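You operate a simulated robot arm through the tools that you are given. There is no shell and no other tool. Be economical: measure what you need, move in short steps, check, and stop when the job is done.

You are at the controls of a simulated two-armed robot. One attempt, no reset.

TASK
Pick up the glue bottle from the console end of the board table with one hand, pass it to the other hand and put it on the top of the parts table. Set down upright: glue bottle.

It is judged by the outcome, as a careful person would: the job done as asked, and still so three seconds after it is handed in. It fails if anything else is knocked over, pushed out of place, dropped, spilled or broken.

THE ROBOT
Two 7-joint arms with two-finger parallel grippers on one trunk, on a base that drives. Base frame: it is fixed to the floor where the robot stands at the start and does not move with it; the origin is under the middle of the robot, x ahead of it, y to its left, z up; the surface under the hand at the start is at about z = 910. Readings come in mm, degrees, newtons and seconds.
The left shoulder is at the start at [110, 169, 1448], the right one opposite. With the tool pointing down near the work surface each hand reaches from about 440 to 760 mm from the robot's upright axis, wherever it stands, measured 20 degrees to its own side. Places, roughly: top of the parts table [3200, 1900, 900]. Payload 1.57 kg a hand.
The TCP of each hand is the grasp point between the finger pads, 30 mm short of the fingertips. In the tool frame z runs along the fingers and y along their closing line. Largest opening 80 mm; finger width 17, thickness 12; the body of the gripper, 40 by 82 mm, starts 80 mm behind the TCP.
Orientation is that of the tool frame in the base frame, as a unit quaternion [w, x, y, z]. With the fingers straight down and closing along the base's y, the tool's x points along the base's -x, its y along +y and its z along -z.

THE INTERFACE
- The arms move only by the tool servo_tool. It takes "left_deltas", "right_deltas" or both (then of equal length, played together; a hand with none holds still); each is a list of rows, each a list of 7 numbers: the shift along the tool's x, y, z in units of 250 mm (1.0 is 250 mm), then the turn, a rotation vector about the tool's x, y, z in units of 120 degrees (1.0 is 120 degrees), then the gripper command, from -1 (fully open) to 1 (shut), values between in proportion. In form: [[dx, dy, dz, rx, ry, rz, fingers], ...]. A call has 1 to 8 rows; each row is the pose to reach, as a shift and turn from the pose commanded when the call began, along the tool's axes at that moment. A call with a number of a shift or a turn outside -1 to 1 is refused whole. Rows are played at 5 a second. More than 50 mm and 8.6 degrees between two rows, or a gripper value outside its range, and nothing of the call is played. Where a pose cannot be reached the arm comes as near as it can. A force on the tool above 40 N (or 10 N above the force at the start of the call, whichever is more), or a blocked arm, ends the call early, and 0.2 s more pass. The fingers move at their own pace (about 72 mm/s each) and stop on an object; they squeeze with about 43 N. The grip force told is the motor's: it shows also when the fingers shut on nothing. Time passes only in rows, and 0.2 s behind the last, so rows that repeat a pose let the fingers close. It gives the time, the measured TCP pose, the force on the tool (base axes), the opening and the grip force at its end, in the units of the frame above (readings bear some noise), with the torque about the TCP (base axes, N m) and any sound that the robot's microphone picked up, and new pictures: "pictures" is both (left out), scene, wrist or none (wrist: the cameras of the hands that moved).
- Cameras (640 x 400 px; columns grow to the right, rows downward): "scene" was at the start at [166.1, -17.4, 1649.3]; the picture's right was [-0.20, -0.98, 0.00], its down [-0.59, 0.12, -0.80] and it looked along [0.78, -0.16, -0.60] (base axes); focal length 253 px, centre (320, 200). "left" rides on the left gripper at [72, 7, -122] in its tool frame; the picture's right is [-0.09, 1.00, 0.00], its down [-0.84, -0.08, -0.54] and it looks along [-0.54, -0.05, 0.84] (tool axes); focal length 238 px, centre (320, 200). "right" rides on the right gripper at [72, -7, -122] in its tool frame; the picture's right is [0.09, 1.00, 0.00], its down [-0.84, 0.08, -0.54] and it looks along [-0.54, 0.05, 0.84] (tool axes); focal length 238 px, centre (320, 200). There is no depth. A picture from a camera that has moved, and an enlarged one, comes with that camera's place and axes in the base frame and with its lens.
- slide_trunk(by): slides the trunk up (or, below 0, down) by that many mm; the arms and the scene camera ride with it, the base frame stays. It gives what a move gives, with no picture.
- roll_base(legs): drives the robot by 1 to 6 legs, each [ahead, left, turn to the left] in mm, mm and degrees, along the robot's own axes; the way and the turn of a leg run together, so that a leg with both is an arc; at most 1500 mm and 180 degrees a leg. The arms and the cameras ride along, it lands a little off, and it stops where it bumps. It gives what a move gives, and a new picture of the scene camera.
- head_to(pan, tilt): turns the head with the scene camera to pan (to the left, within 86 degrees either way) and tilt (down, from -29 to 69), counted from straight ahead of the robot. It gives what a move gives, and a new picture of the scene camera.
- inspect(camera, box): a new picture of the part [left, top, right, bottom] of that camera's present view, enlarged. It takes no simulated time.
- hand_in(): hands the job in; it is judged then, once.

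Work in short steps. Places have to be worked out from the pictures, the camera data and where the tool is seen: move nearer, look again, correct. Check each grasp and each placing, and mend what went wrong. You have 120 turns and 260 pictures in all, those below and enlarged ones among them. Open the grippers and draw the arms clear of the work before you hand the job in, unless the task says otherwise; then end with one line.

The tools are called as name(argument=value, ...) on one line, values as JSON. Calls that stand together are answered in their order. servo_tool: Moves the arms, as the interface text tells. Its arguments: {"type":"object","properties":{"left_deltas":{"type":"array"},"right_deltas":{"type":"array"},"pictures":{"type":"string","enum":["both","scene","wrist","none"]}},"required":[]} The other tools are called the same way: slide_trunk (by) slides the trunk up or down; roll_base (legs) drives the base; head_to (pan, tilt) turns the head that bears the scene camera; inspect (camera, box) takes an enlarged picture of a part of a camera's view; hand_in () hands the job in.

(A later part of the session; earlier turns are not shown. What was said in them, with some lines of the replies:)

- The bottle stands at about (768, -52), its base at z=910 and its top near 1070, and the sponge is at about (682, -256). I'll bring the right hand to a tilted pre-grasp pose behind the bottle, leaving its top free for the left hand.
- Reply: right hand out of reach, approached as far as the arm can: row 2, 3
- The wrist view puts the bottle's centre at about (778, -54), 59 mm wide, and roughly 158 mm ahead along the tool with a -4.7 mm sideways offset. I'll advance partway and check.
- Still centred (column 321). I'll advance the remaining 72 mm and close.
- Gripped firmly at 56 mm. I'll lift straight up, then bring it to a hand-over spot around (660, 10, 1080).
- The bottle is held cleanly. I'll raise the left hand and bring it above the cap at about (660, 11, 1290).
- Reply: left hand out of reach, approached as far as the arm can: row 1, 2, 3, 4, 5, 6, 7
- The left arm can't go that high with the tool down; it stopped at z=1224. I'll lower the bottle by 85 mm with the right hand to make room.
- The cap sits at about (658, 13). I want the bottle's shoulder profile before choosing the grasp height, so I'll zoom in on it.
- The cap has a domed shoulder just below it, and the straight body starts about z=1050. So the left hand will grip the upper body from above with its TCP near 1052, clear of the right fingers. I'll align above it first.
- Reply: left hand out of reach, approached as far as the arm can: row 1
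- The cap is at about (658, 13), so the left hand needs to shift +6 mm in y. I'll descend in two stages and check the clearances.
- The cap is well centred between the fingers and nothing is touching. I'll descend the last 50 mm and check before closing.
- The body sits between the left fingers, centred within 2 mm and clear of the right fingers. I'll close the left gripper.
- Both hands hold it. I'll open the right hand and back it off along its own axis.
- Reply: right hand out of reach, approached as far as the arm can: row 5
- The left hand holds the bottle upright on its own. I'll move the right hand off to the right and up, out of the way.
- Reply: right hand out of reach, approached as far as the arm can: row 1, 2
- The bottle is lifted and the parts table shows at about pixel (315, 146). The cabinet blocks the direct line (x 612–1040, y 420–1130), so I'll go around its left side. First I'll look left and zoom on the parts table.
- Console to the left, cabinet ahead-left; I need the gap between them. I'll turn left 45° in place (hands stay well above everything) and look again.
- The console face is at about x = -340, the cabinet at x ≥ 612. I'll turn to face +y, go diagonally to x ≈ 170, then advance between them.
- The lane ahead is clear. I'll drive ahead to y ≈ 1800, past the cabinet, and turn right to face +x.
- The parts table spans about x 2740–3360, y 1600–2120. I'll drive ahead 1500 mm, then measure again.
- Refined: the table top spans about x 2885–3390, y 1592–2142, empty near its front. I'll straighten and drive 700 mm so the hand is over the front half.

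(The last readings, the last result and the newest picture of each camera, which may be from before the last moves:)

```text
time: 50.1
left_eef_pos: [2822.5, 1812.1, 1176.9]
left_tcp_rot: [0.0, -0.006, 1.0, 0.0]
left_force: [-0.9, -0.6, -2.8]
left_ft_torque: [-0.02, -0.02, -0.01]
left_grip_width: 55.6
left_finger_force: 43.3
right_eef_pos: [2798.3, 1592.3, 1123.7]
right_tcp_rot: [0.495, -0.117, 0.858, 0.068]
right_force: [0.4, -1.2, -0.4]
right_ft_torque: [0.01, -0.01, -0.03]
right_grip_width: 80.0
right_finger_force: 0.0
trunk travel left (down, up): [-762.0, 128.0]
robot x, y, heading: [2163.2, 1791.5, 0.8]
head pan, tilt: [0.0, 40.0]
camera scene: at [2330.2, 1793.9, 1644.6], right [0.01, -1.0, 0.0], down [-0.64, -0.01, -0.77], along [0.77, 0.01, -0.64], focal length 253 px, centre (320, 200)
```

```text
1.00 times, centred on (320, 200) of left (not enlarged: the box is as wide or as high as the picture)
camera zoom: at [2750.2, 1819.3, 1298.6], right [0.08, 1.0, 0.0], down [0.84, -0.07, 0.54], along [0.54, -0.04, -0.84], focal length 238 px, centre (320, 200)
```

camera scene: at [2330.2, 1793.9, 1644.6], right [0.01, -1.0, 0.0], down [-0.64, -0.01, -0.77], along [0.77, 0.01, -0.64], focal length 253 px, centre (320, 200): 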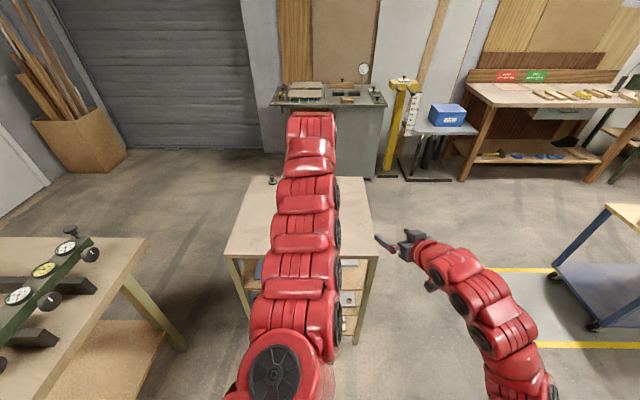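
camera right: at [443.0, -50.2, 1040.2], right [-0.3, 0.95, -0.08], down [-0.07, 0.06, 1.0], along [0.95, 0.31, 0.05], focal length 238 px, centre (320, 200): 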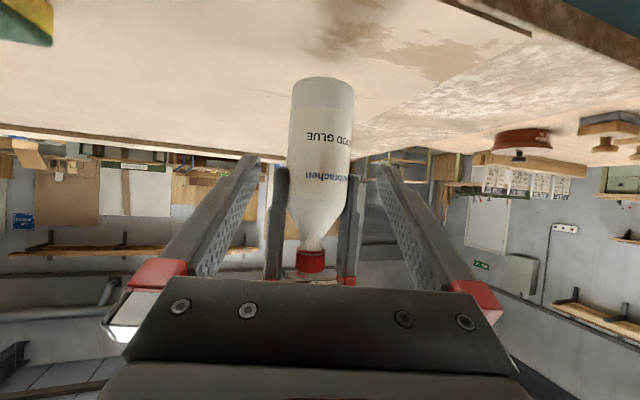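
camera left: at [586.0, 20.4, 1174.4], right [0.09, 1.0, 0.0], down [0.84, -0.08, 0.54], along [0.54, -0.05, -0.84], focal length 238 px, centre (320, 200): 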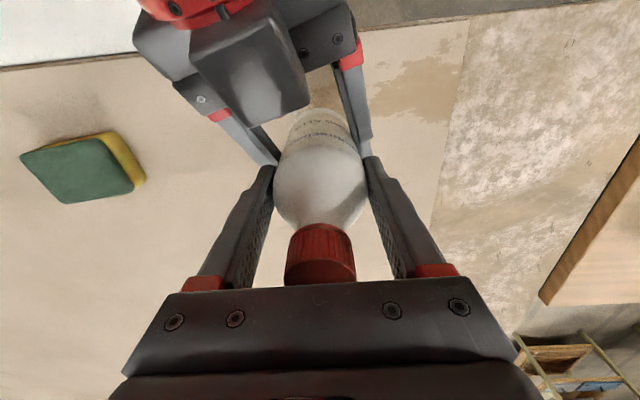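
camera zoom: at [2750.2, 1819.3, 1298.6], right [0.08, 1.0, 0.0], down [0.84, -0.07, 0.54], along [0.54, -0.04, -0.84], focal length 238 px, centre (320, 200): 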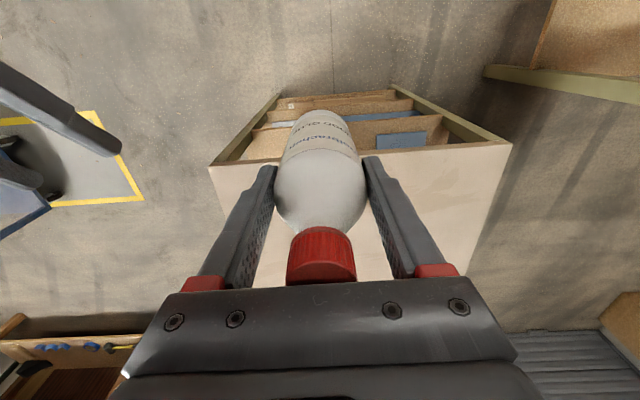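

The near edge of the table is at x ≈ 2915. I'll drive 230 mm more, leaving the base about 520 mm from the edge.

roll_base(legs=[[230, 0, -0.5]])

inspect(camera="left", box=[0, 0, 640, 400])

inspect(camera="right", box=[0, 0, 640, 400])

```text
time: 51.8
left_eef_pos: [3057.5, 1813.1, 1176.7]
left_tcp_rot: [-0.001, -0.006, 1.0, 0.0]
left_force: [-0.8, -0.2, -2.3]
left_ft_torque: [-0.01, 0.04, 0.0]
left_grip_width: 56.1
left_finger_force: 42.9
right_eef_pos: [3033.1, 1593.8, 1122.7]
right_tcp_rot: [0.496, -0.116, 0.858, 0.067]
right_force: [0.5, 0.2, -0.1]
right_ft_torque: [-0.02, 0.03, -0.03]
right_grip_width: 80.1
right_finger_force: 0.1
trunk travel left (down, up): [-762.0, 128.0]
robot x, y, heading: [2400.4, 1795.8, 0.4]
head pan, tilt: [0.0, 40.0]
camera scene: at [2565.3, 1796.0, 1644.7], right [0.01, -1.0, 0.0], down [-0.64, -0.01, -0.77], along [0.77, 0.01, -0.64], focal length 253 px, centre (320, 200)
```

scene: 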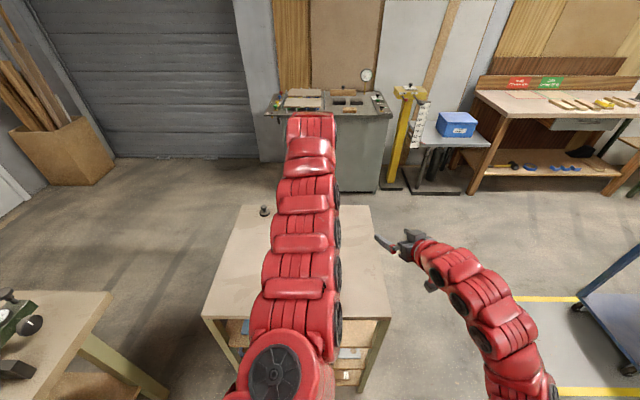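

```text
1.00 times, centred on (320, 200) of left (not enlarged: the box is as wide or as high as the picture)
camera zoom: at [2985.4, 1820.4, 1298.6], right [0.08, 1.0, 0.0], down [0.84, -0.07, 0.54], along [0.54, -0.04, -0.84], focal length 238 px, centre (320, 200)
```

zoom: 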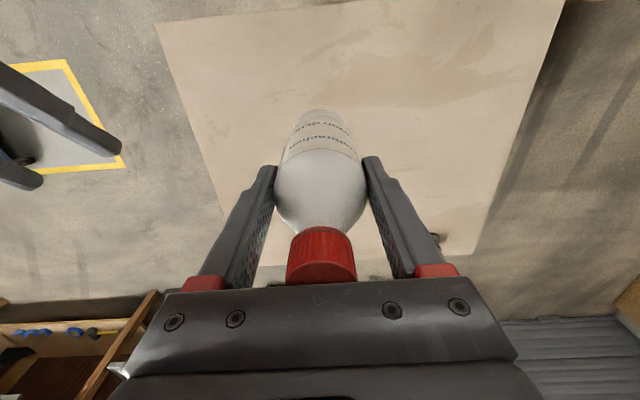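

```text
1.00 times, centred on (320, 200) of right (not enlarged: the box is as wide or as high as the picture)
camera zoom: at [2897.6, 1549.5, 1122.7], right [-0.31, 0.95, -0.08], down [-0.07, 0.06, 1.0], along [0.95, 0.31, 0.05], focal length 238 px, centre (320, 200)
```

zoom: 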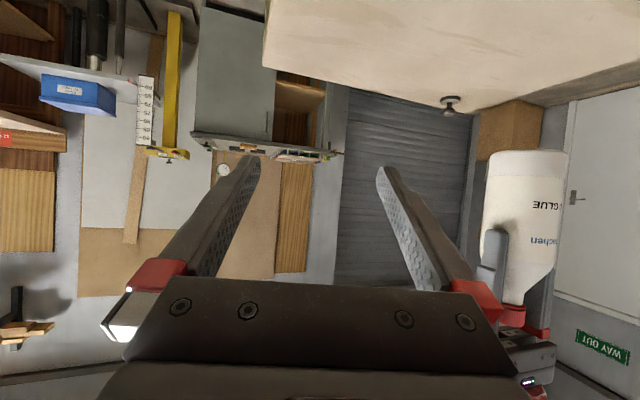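

The bottle is about 140 mm inside the edge. I'll move forward 40 mm and lower to about 25 mm above the surface.

servo_tool(left_deltas=[[-0.08, 0, 0.08, 0, 0, 0, 1], [-0.16, 0, 0.18, 0, 0, 0, 1], [-0.16, 0, 0.32, 0, 0, 0, 1], [-0.16, 0, 0.44, 0, 0, 0, 1], [-0.16, 0, 0.54, 0, 0, 0, 1], [-0.16, 0, 0.59, 0, 0, 0, 1], [-0.16, 0, 0.59, 0, 0, 0, 1]])

inspect(camera="right", box=[240, 0, 640, 250])

```text
time: 53.4
left_eef_pos: [3097.5, 1812.9, 1027.5]
left_tcp_rot: [0.0, -0.005, 1.0, 0.001]
left_force: [0.3, 0.0, -2.9]
left_ft_torque: [-0.02, 0.02, -0.01]
left_grip_width: 56.2
left_finger_force: 43.0
right_eef_pos: [3034.5, 1593.3, 1123.7]
right_tcp_rot: [0.495, -0.117, 0.858, 0.068]
right_force: [0.2, -0.2, 0.4]
right_ft_torque: [0.02, 0.02, 0.0]
right_grip_width: 79.9
right_finger_force: 0.0
trunk travel left (down, up): [-762.0, 128.0]
robot x, y, heading: [2399.9, 1791.9, 0.3]
head pan, tilt: [0.0, 40.0]
camera scene: at [2566.2, 1796.3, 1644.5], right [0.01, -1.0, 0.0], down [-0.64, -0.01, -0.77], along [0.77, 0.01, -0.64], focal length 253 px, centre (320, 200)
camera left: at [3026.3, 1820.9, 1150.3], right [0.08, 1.0, 0.0], down [0.84, -0.07, 0.54], along [0.54, -0.04, -0.84], focal length 238 px, centre (320, 200)
```

scene: 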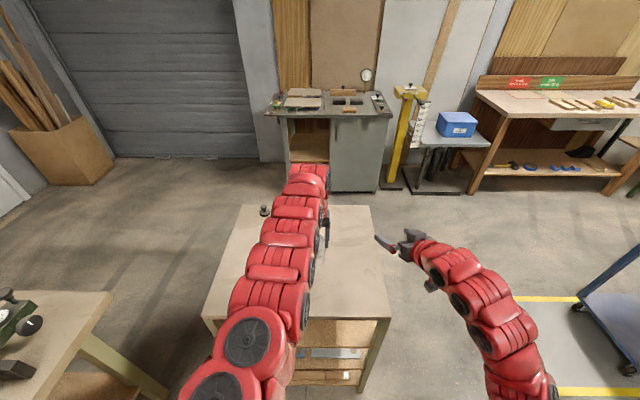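
left: 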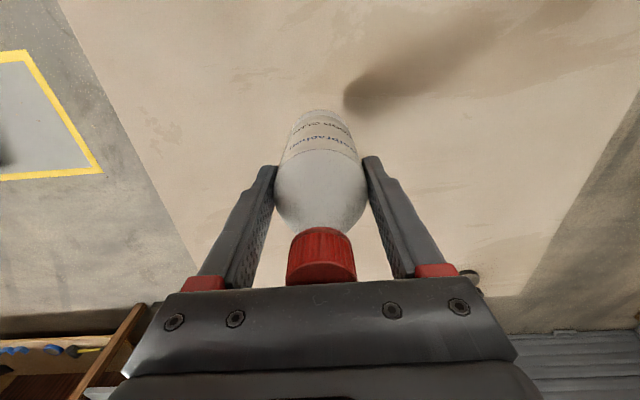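

```text
1.60 times, centred on (440, 125) of right
camera zoom: at [2898.2, 1549.7, 1122.5], right [-0.31, 0.95, -0.08], down [-0.07, 0.06, 1.0], along [0.95, 0.31, 0.05], focal length 381 px, centre (128, 320)
```

zoom: 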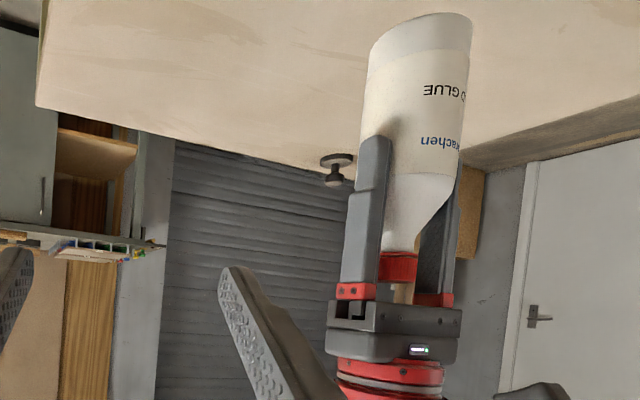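

Just above the surface and upright. I'll lower slowly, watching the vertical force for contact.

servo_tool(left_deltas=[[0, 0, 0.02, 0, 0, 0, 1], [0, 0, 0.04, 0, 0, 0, 1], [0, 0, 0.056, 0, 0, 0, 1], [0, 0, 0.064, 0, 0, 0, 1], [0, 0, 0.072, 0, 0, 0, 1]], pictures="none")

inspect(camera="right", box=[400, 0, 560, 100])

```text
time: 54.6
left_eef_pos: [3098.3, 1813.6, 1011.2]
left_tcp_rot: [0.0, -0.005, 1.0, 0.0]
left_force: [0.4, -1.1, -4.3]
left_ft_torque: [-0.01, 0.04, 0.02]
left_grip_width: 56.3
left_finger_force: 43.3
right_eef_pos: [3033.1, 1592.1, 1123.8]
right_tcp_rot: [0.495, -0.117, 0.858, 0.067]
right_force: [0.2, 0.0, 0.0]
right_ft_torque: [-0.01, -0.03, 0.0]
right_grip_width: 79.9
right_finger_force: 0.0
trunk travel left (down, up): [-762.0, 128.0]
robot x, y, heading: [2398.8, 1792.7, 0.6]
head pan, tilt: [0.0, 40.0]
```

```text
4.00 times, centred on (480, 50) of right
camera zoom: at [2898.1, 1549.5, 1122.4], right [-0.31, 0.95, -0.08], down [-0.07, 0.06, 1.0], along [0.95, 0.31, 0.05], focal length 953 px, centre (-320, 800)
```

zoom: 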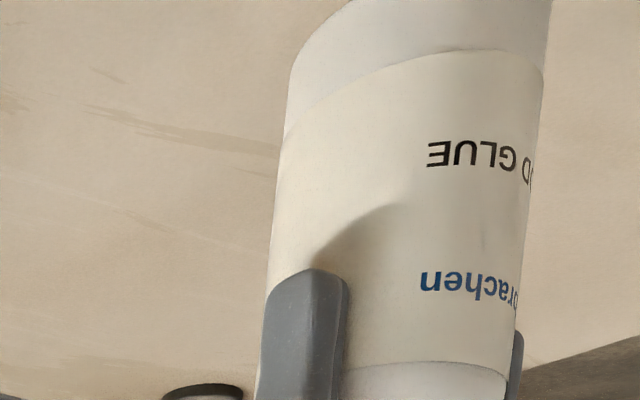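

Not yet in contact. I'll continue in 2 mm steps.

servo_tool(left_deltas=[[0, 0, 0.008, 0, 0, 0, 1], [0, 0, 0.016, 0, 0, 0, 1], [0, 0, 0.02, 0, 0, 0, 1]], pictures="none")

```text
time: 55.4
left_eef_pos: [3097.9, 1814.2, 1005.4]
left_tcp_rot: [-0.001, -0.005, 1.0, 0.0]
left_force: [-0.3, 0.2, -2.2]
left_ft_torque: [0.0, 0.0, 0.03]
left_grip_width: 55.9
left_finger_force: 43.6
right_eef_pos: [3033.6, 1593.4, 1123.4]
right_tcp_rot: [0.495, -0.116, 0.859, 0.066]
right_force: [0.7, -0.4, -0.2]
right_ft_torque: [-0.02, 0.0, -0.01]
right_grip_width: 79.9
right_finger_force: 0.0
trunk travel left (down, up): [-762.0, 128.0]
robot x, y, heading: [2402.0, 1796.0, 0.5]
head pan, tilt: [0.0, 40.0]
```

servo_tool(left_deltas=[[0, 0, 0.006, 0, 0, 0, 1], [0, 0, 0.012, 0, 0, 0, 1]], pictures="none")

```text
time: 56.0
left_eef_pos: [3098.7, 1814.1, 1003.3]
left_tcp_rot: [-0.001, -0.005, 1.0, 0.001]
left_force: [-0.5, 0.3, -2.8]
left_ft_torque: [-0.02, 0.0, 0.03]
left_grip_width: 56.1
left_finger_force: 42.4
right_eef_pos: [3033.2, 1593.2, 1123.7]
right_tcp_rot: [0.494, -0.116, 0.859, 0.067]
right_force: [0.1, -0.1, -0.2]
right_ft_torque: [0.0, 0.02, -0.02]
right_grip_width: 80.1
right_finger_force: 0.1
trunk travel left (down, up): [-762.0, 128.0]
robot x, y, heading: [2402.1, 1794.5, 0.7]
head pan, tilt: [0.0, 40.0]
```

Still no contact (force is just the bottle's weight). I'll keep stepping down by 3 mm.

servo_tool(left_deltas=[[0, 0, 0.006, 0, 0, 0, 1], [0, 0, 0.012, 0, 0, 0, 1]], pictures="none")

inspect(camera="left", box=[240, 60, 480, 210])

```text
time: 56.6
left_eef_pos: [3098.6, 1812.9, 1000.4]
left_tcp_rot: [-0.001, -0.005, 1.0, 0.0]
left_force: [0.2, 0.7, -4.1]
left_ft_torque: [0.02, 0.0, 0.01]
left_grip_width: 56.0
left_finger_force: 43.2
right_eef_pos: [3033.1, 1592.6, 1123.0]
right_tcp_rot: [0.495, -0.117, 0.859, 0.067]
right_force: [0.1, -0.6, -0.6]
right_ft_torque: [-0.01, -0.03, 0.01]
right_grip_width: 80.0
right_finger_force: 0.1
trunk travel left (down, up): [-762.0, 128.0]
robot x, y, heading: [2399.1, 1798.1, 0.5]
head pan, tilt: [0.0, 40.0]
```

```text
2.67 times, centred on (360, 135) of left
camera zoom: at [3026.1, 1820.7, 1122.1], right [0.08, 1.0, 0.0], down [0.84, -0.07, 0.54], along [0.54, -0.04, -0.84], focal length 636 px, centre (213, 373)
```

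zoom: 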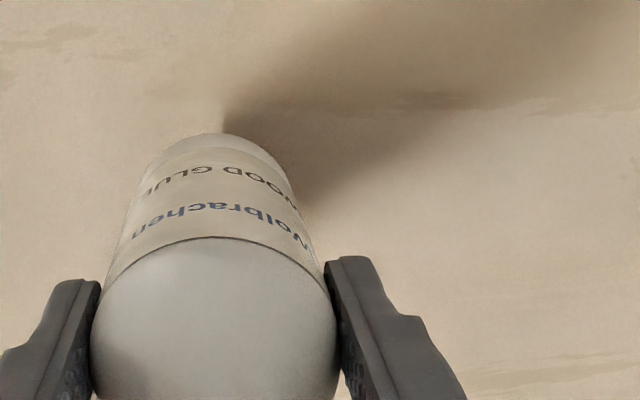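

The shadow meets the bottle's base, so contact is close. I'll take more small steps.

servo_tool(left_deltas=[[0, 0, 0.005, 0, 0, 0, 1], [0, 0, 0.01, 0, 0, 0, 1]], pictures="none")

```text
time: 57.2
left_eef_pos: [3097.6, 1813.7, 997.5]
left_tcp_rot: [-0.001, -0.005, 1.0, 0.0]
left_force: [-0.4, -0.2, -3.2]
left_ft_torque: [-0.03, -0.01, 0.03]
left_grip_width: 55.9
left_finger_force: 43.2
right_eef_pos: [3033.2, 1592.1, 1123.3]
right_tcp_rot: [0.494, -0.117, 0.859, 0.068]
right_force: [0.2, -0.6, 0.2]
right_ft_torque: [0.01, 0.03, -0.01]
right_grip_width: 80.0
right_finger_force: 0.1
trunk travel left (down, up): [-762.0, 128.0]
robot x, y, heading: [2401.2, 1796.6, 0.4]
head pan, tilt: [0.0, 40.0]
```

servo_tool(left_deltas=[[0, 0, 0.005, 0, 0, 0, 1], [0, 0, 0.01, 0, 0, 0, 1]], pictures="none")

inspect(camera="right", box=[400, 0, 640, 150])

```text
time: 57.8
left_eef_pos: [3097.5, 1813.9, 995.4]
left_tcp_rot: [-0.001, -0.005, 1.0, 0.0]
left_force: [-0.1, 0.0, -2.2]
left_ft_torque: [-0.01, 0.02, 0.0]
left_grip_width: 55.7
left_finger_force: 43.1
right_eef_pos: [3032.6, 1591.9, 1122.9]
right_tcp_rot: [0.494, -0.117, 0.859, 0.067]
right_force: [0.4, 0.6, -0.2]
right_ft_torque: [-0.02, 0.0, 0.02]
right_grip_width: 80.1
right_finger_force: 0.2
trunk travel left (down, up): [-762.0, 128.0]
robot x, y, heading: [2399.6, 1793.2, 0.6]
head pan, tilt: [0.0, 40.0]
```

```text
2.67 times, centred on (520, 75) of right
camera zoom: at [2898.0, 1549.5, 1122.5], right [-0.31, 0.95, -0.08], down [-0.07, 0.06, 1.0], along [0.95, 0.31, 0.05], focal length 636 px, centre (-213, 533)
```

zoom: 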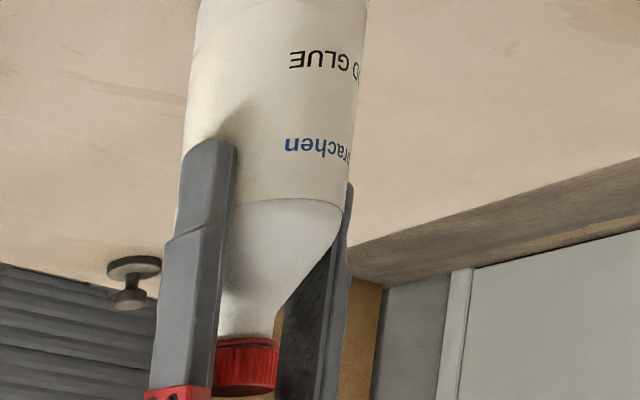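

Still no contact reading; I'll continue in small steps.

servo_tool(left_deltas=[[0, 0, 0.006, 0, 0, 0, 1], [0, 0, 0.012, 0, 0, 0, 1]], pictures="none")

inspect(camera="left", box=[240, 60, 480, 210])

```text
time: 58.4
left_eef_pos: [3098.7, 1813.1, 991.5]
left_tcp_rot: [-0.001, -0.005, 1.0, 0.0]
left_force: [-0.6, -0.3, -1.7]
left_ft_torque: [0.0, -0.02, -0.02]
left_grip_width: 56.0
left_finger_force: 43.0
right_eef_pos: [3033.9, 1592.4, 1122.0]
right_tcp_rot: [0.495, -0.117, 0.858, 0.067]
right_force: [0.2, 0.6, -0.8]
right_ft_torque: [-0.02, 0.0, -0.01]
right_grip_width: 79.9
right_finger_force: 0.0
trunk travel left (down, up): [-762.0, 128.0]
robot x, y, heading: [2404.4, 1792.0, 0.3]
head pan, tilt: [0.0, 40.0]
```

```text
2.67 times, centred on (360, 135) of left
camera zoom: at [3026.4, 1821.0, 1113.6], right [0.08, 1.0, 0.0], down [0.84, -0.07, 0.54], along [0.54, -0.04, -0.84], focal length 636 px, centre (213, 373)
```

zoom: 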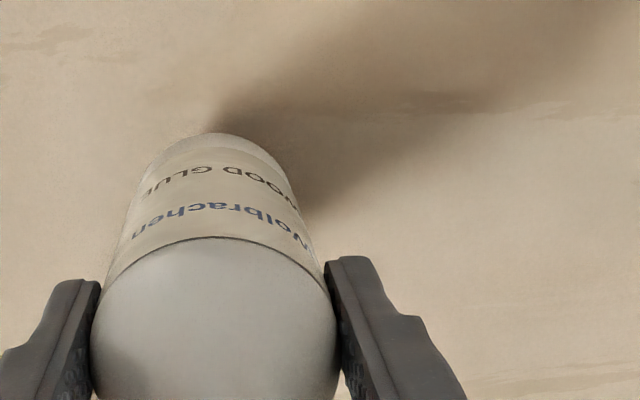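

servo_tool(left_deltas=[[0, 0, 0.006, 0, 0, 0, 1], [0, 0, 0.012, 0, 0, 0, 1]], pictures="none")

```text
time: 59.0
left_eef_pos: [3096.9, 1814.3, 990.9]
left_tcp_rot: [-0.001, -0.006, 1.0, 0.0]
left_force: [0.1, 0.6, -3.4]
left_ft_torque: [0.0, 0.01, -0.02]
left_grip_width: 56.0
left_finger_force: 42.8
right_eef_pos: [3033.8, 1593.5, 1122.9]
right_tcp_rot: [0.495, -0.117, 0.858, 0.068]
right_force: [-0.8, 0.1, -0.4]
right_ft_torque: [-0.01, -0.03, -0.01]
right_grip_width: 79.8
right_finger_force: 0.2
trunk travel left (down, up): [-762.0, 128.0]
robot x, y, heading: [2398.1, 1791.3, -0.1]
head pan, tilt: [0.0, 40.0]
```

The bottle still hangs free, with force at about -3 N; I'll continue.

servo_tool(left_deltas=[[0, 0, 0.006, 0, 0, 0, 1], [0, 0, 0.012, 0, 0, 0, 1], [0, 0, 0.012, 0, 0, 0, 1]], pictures="none")

```text
time: 59.8
left_eef_pos: [3097.4, 1815.6, 987.0]
left_tcp_rot: [-0.001, -0.006, 1.0, 0.0]
left_force: [0.4, -0.2, -3.2]
left_ft_torque: [0.0, 0.02, 0.01]
left_grip_width: 56.1
left_finger_force: 43.0
right_eef_pos: [3034.0, 1591.8, 1122.9]
right_tcp_rot: [0.495, -0.117, 0.859, 0.067]
right_force: [0.1, -0.3, -0.7]
right_ft_torque: [0.02, 0.01, -0.01]
right_grip_width: 79.9
right_finger_force: 0.0
trunk travel left (down, up): [-762.0, 128.0]
robot x, y, heading: [2398.0, 1799.2, 0.8]
head pan, tilt: [0.0, 40.0]
```

servo_tool(left_deltas=[[0, 0, 0.006, 0, 0, 0, 1], [0, 0, 0.012, 0, 0, 0, 1], [0, 0, 0.012, 0, 0, 0, 1]], pictures="none")

inspect(camera="left", box=[240, 60, 480, 210])

```text
time: 60.6
left_eef_pos: [3097.4, 1814.6, 981.7]
left_tcp_rot: [0.0, -0.005, 1.0, 0.0]
left_force: [0.2, -0.1, -3.1]
left_ft_torque: [0.0, 0.04, -0.01]
left_grip_width: 56.4
left_finger_force: 42.5
right_eef_pos: [3034.0, 1592.2, 1123.5]
right_tcp_rot: [0.495, -0.117, 0.858, 0.067]
right_force: [0.3, 0.6, -1.0]
right_ft_torque: [-0.01, 0.02, 0.01]
right_grip_width: 80.3
right_finger_force: 0.0
trunk travel left (down, up): [-762.0, 128.0]
robot x, y, heading: [2400.9, 1794.8, 0.6]
head pan, tilt: [0.0, 40.0]
```

```text
2.67 times, centred on (360, 135) of left
camera zoom: at [3025.5, 1821.6, 1104.5], right [0.08, 1.0, 0.0], down [0.84, -0.07, 0.54], along [0.54, -0.04, -0.84], focal length 636 px, centre (213, 373)
```

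zoom: 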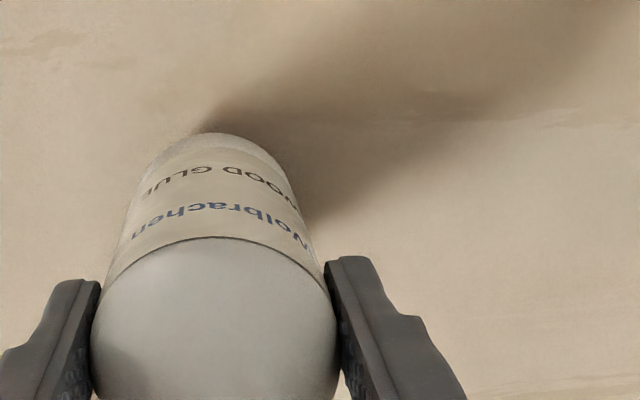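

The shadow's edge is still converging on the base (about 1.5 px per mm), so it's maybe 15–20 mm up. I'll go 8 mm down in 2 mm rows.

servo_tool(left_deltas=[[0, 0, 0.008, 0, 0, 0, 1], [0, 0, 0.016, 0, 0, 0, 1], [0, 0, 0.024, 0, 0, 0, 1], [0, 0, 0.032, 0, 0, 0, 1]], pictures="none")

inspect(camera="left", box=[240, 60, 480, 210])

inspect(camera="right", box=[400, 0, 560, 100])

```text
time: 61.6
left_eef_pos: [3099.5, 1813.2, 974.9]
left_tcp_rot: [0.0, -0.005, 1.0, 0.0]
left_force: [0.6, -0.3, -3.8]
left_ft_torque: [0.03, 0.0, 0.0]
left_grip_width: 55.7
left_finger_force: 43.5
right_eef_pos: [3032.2, 1592.5, 1124.0]
right_tcp_rot: [0.495, -0.117, 0.858, 0.068]
right_force: [-0.5, -0.7, 0.5]
right_ft_torque: [0.04, 0.0, -0.05]
right_grip_width: 79.9
right_finger_force: 0.0
trunk travel left (down, up): [-762.0, 128.0]
robot x, y, heading: [2402.9, 1795.2, 0.4]
head pan, tilt: [0.0, 40.0]
```

```text
2.67 times, centred on (360, 135) of left
camera zoom: at [3027.2, 1821.3, 1096.5], right [0.08, 1.0, 0.0], down [0.84, -0.07, 0.54], along [0.54, -0.04, -0.84], focal length 636 px, centre (213, 373)
```

zoom: 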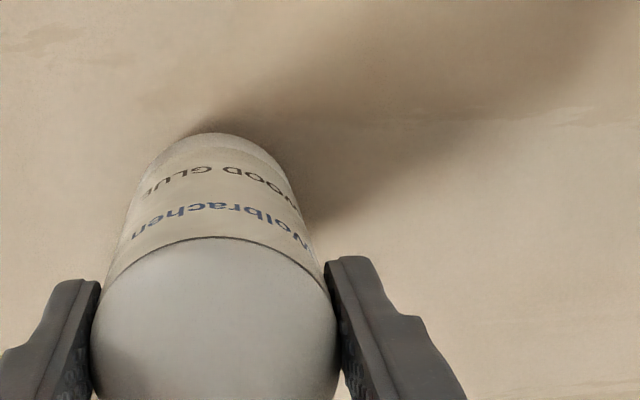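

```text
4.00 times, centred on (480, 50) of right
camera zoom: at [2898.1, 1549.5, 1122.5], right [-0.31, 0.95, -0.08], down [-0.07, 0.06, 1.0], along [0.95, 0.31, 0.05], focal length 953 px, centre (-320, 800)
```

zoom: 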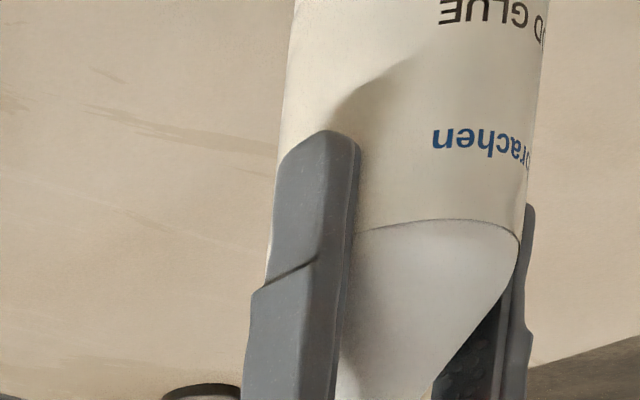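

Nearly there. I'll take another 6 mm in 1.5 mm rows.

servo_tool(left_deltas=[[0, 0, 0.006, 0, 0, 0, 1], [0, 0, 0.012, 0, 0, 0, 1], [0, 0, 0.018, 0, 0, 0, 1], [0, 0, 0.024, 0, 0, 0, 1]], pictures="none")

inspect(camera="left", box=[240, 60, 480, 210])

```text
time: 62.6
left_eef_pos: [3097.0, 1813.4, 968.5]
left_tcp_rot: [0.0, -0.005, 1.0, 0.0]
left_force: [0.4, -0.4, -2.9]
left_ft_torque: [0.02, 0.01, 0.0]
left_grip_width: 55.6
left_finger_force: 42.9
right_eef_pos: [3033.1, 1593.9, 1123.1]
right_tcp_rot: [0.495, -0.117, 0.858, 0.067]
right_force: [0.2, 0.7, 0.2]
right_ft_torque: [-0.02, 0.03, -0.02]
right_grip_width: 79.9
right_finger_force: 0.1
trunk travel left (down, up): [-762.0, 128.0]
robot x, y, heading: [2400.5, 1793.5, 0.4]
head pan, tilt: [0.0, 40.0]
```

```text
2.67 times, centred on (360, 135) of left
camera zoom: at [3025.7, 1820.9, 1090.8], right [0.08, 1.0, 0.0], down [0.84, -0.07, 0.54], along [0.54, -0.04, -0.84], focal length 636 px, centre (213, 373)
```

zoom: 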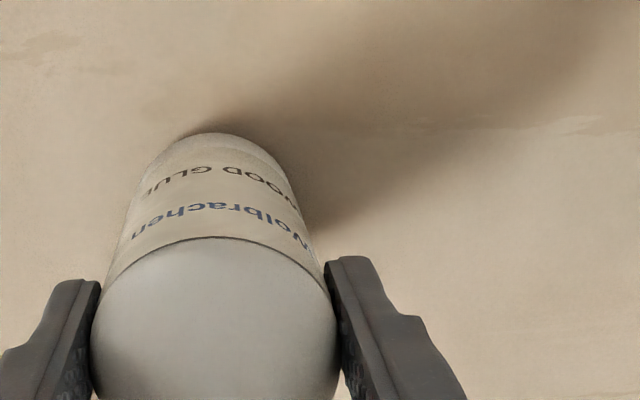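

servo_tool(left_deltas=[[0, 0, 0.006, 0, 0, 0, 1], [0, 0, 0.012, 0, 0, 0, 1], [0, 0, 0.018, 0, 0, 0, 1], [0, 0, 0.024, 0, 0, 0, 1]], pictures="none")

inspect(camera="left", box=[240, 60, 480, 210])

```text
time: 63.6
left_eef_pos: [3096.9, 1814.1, 965.5]
left_tcp_rot: [0.004, -0.004, 1.0, 0.0]
left_force: [6.8, 4.1, 21.3]
left_ft_torque: [0.52, -0.27, -0.1]
left_grip_width: 55.9
left_finger_force: 43.0
right_eef_pos: [3032.5, 1593.6, 1124.7]
right_tcp_rot: [0.495, -0.118, 0.858, 0.068]
right_force: [0.1, -0.3, 0.2]
right_ft_torque: [0.01, 0.0, -0.03]
right_grip_width: 80.1
right_finger_force: 0.0
trunk travel left (down, up): [-762.0, 128.0]
robot x, y, heading: [2404.9, 1793.1, 0.6]
head pan, tilt: [0.0, 40.0]
```

```text
2.67 times, centred on (360, 135) of left
camera zoom: at [3024.1, 1821.2, 1087.6], right [0.08, 1.0, 0.0], down [0.83, -0.07, 0.55], along [0.55, -0.04, -0.84], focal length 636 px, centre (213, 373)
```

zoom: 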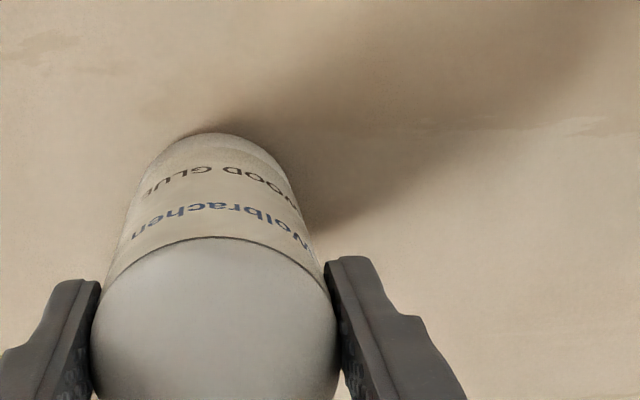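

Contact at TCP z ≈ 966, pressing about 24 N. I'll ease up 2.5 mm to take the load off.

servo_tool(left_deltas=[[0, 0, -0.006, 0, 0, 0, 1], [0, 0, -0.01, 0, 0, 0, 1], [0, 0, -0.01, 0, 0, 0, 1]], pictures="none")

```text
time: 64.4
left_eef_pos: [3095.9, 1813.3, 966.4]
left_tcp_rot: [0.0, -0.004, 1.0, 0.0]
left_force: [5.9, -0.1, 11.5]
left_ft_torque: [0.1, -0.7, -0.04]
left_grip_width: 56.1
left_finger_force: 42.6
right_eef_pos: [3032.0, 1593.0, 1124.5]
right_tcp_rot: [0.496, -0.117, 0.858, 0.068]
right_force: [-0.2, -0.1, 0.0]
right_ft_torque: [0.02, 0.0, 0.0]
right_grip_width: 79.8
right_finger_force: 0.0
trunk travel left (down, up): [-762.0, 128.0]
robot x, y, heading: [2399.4, 1796.1, 0.5]
head pan, tilt: [0.0, 40.0]
```

Still 12 N of load; I'll raise it another 1.5 mm.

servo_tool(left_deltas=[[0, 0, -0.005, 0, 0, 0, 1], [0, 0, -0.005, 0, 0, 0, 1]], pictures="none")

```text
time: 65.0
left_eef_pos: [3094.9, 1812.0, 966.5]
left_tcp_rot: [-0.002, -0.005, 1.0, 0.001]
left_force: [1.7, -1.6, 4.1]
left_ft_torque: [-0.15, -0.34, -0.04]
left_grip_width: 56.0
left_finger_force: 43.3
right_eef_pos: [3032.3, 1592.8, 1123.3]
right_tcp_rot: [0.495, -0.117, 0.858, 0.067]
right_force: [-0.1, 1.6, -0.3]
right_ft_torque: [-0.01, 0.01, 0.0]
right_grip_width: 80.0
right_finger_force: 0.0
trunk travel left (down, up): [-762.0, 128.0]
robot x, y, heading: [2401.6, 1798.6, 0.4]
head pan, tilt: [0.0, 40.0]
```

The load is now light. I'll open the left gripper gradually and hold still.

servo_tool(left_deltas=[[0, 0, 0, 0, 0, 0, 0.2], [0, 0, 0, 0, 0, 0, -0.5], [0, 0, 0, 0, 0, 0, -1], [0, 0, 0, 0, 0, 0, -1]], pictures="wrist")

```text
time: 66.0
left_eef_pos: [3096.1, 1814.2, 967.0]
left_tcp_rot: [-0.001, -0.005, 1.0, -0.001]
left_force: [0.8, 0.3, 0.7]
left_ft_torque: [0.01, 0.03, 0.0]
left_grip_width: 80.0
left_finger_force: 0.0
right_eef_pos: [3034.5, 1591.9, 1122.9]
right_tcp_rot: [0.495, -0.117, 0.859, 0.067]
right_force: [-0.3, -0.3, -0.3]
right_ft_torque: [-0.05, -0.01, 0.0]
right_grip_width: 80.0
right_finger_force: 0.1
trunk travel left (down, up): [-762.0, 128.0]
robot x, y, heading: [2398.3, 1796.7, 0.3]
head pan, tilt: [0.0, 40.0]
camera left: at [3024.3, 1821.0, 1088.6], right [0.08, 1.0, 0.0], down [0.84, -0.07, 0.54], along [0.54, -0.04, -0.84], focal length 238 px, centre (320, 200)
```

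left: 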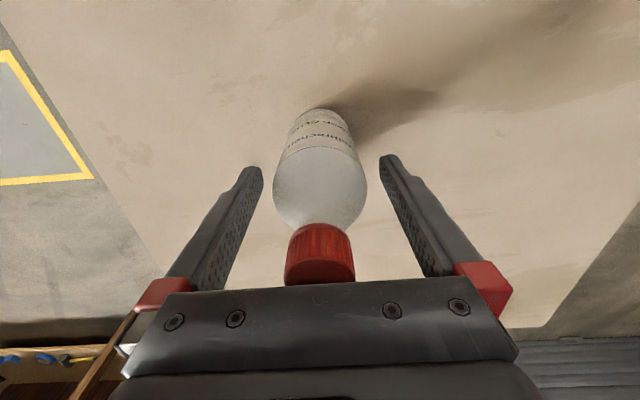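

The bottle stands upright and free between the open fingers. I'll lift straight up.

servo_tool(left_deltas=[[0, 0, -0.08, 0, 0, 0, -1], [0, 0, -0.2, 0, 0, 0, -1], [0, 0, -0.36, 0, 0, 0, -1], [0, 0, -0.52, 0, 0, 0, -1], [0, 0, -0.68, 0, 0, 0, -1], [0, 0, -0.8, 0, 0, 0, -1]])

```text
time: 67.4
left_eef_pos: [3098.1, 1814.5, 1166.5]
left_tcp_rot: [0.0, -0.005, 1.0, 0.001]
left_force: [0.2, -1.1, 0.8]
left_ft_torque: [-0.03, -0.04, 0.0]
left_grip_width: 80.1
left_finger_force: 0.1
right_eef_pos: [3032.5, 1593.2, 1123.6]
right_tcp_rot: [0.496, -0.116, 0.858, 0.067]
right_force: [-0.4, -0.5, -0.3]
right_ft_torque: [0.03, 0.03, 0.04]
right_grip_width: 80.1
right_finger_force: 0.1
trunk travel left (down, up): [-762.0, 128.0]
robot x, y, heading: [2399.6, 1796.0, 0.4]
head pan, tilt: [0.0, 40.0]
camera scene: at [2565.1, 1795.3, 1644.6], right [0.01, -1.0, 0.0], down [-0.64, -0.01, -0.77], along [0.77, 0.01, -0.64], focal length 253 px, centre (320, 200)
camera left: at [3025.1, 1821.1, 1288.6], right [0.08, 1.0, 0.0], down [0.84, -0.07, 0.54], along [0.54, -0.04, -0.84], focal length 238 px, centre (320, 200)
```

scene: 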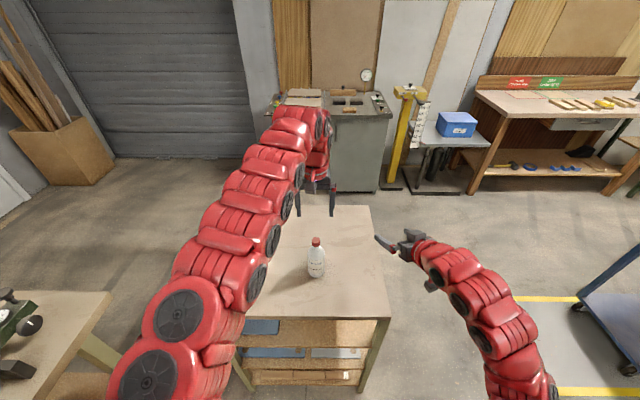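
left: 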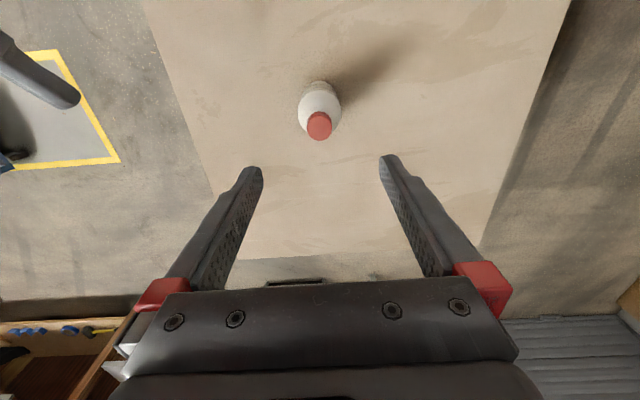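

The bottle stands upright on the parts table, clear of the edges. I'll back the robot away to clear the arms.

roll_base(legs=[[-450, 0, 0]])

```text
time: 70.1
left_eef_pos: [2650.9, 1812.2, 1167.5]
left_tcp_rot: [-0.002, -0.007, 1.0, 0.0]
left_force: [-0.5, 0.2, -0.5]
left_ft_torque: [0.0, -0.02, 0.0]
left_grip_width: 80.1
left_finger_force: 0.1
right_eef_pos: [2586.8, 1590.8, 1123.1]
right_tcp_rot: [0.495, -0.118, 0.858, 0.068]
right_force: [0.0, 1.3, 0.3]
right_ft_torque: [0.0, 0.04, -0.02]
right_grip_width: 80.0
right_finger_force: 0.0
trunk travel left (down, up): [-762.0, 128.0]
robot x, y, heading: [1955.4, 1790.5, 0.8]
head pan, tilt: [0.0, 40.0]
camera scene: at [2119.0, 1791.6, 1644.5], right [0.01, -1.0, 0.0], down [-0.64, -0.01, -0.77], along [0.77, 0.01, -0.64], focal length 253 px, centre (320, 200)
```

scene: 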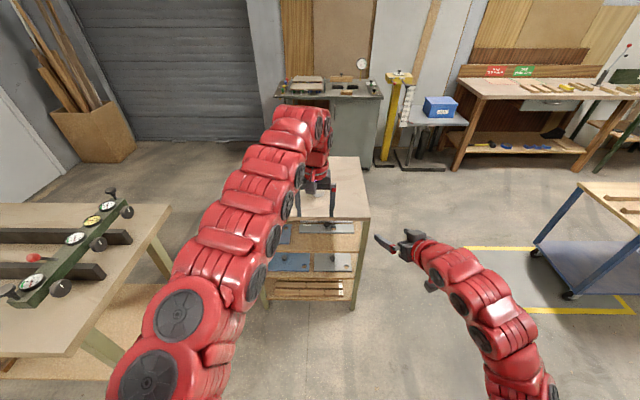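

The arms are clear of the table. A last look at the bottle before I hand in.

inspect(camera="right", box=[0, 0, 640, 400])

```text
1.00 times, centred on (320, 200) of right (not enlarged: the box is as wide or as high as the picture)
camera zoom: at [2452.1, 1546.6, 1122.5], right [-0.31, 0.95, -0.08], down [-0.07, 0.06, 1.0], along [0.95, 0.32, 0.05], focal length 238 px, centre (320, 200)
```

zoom: 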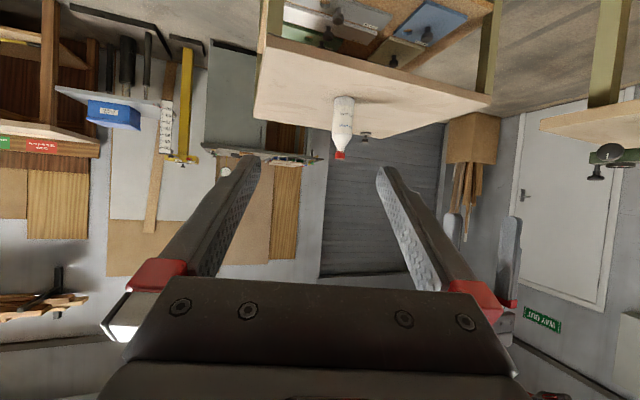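

The bottle is standing upright on the parts table (this camera's picture is upside down). Handing in.

hand_in()

```text
The job is handed in.
```

I picked the glue bottle up with the right hand, passed it to the left, and set it upright on the top of the parts table; I saw nothing else get moved or knocked over.
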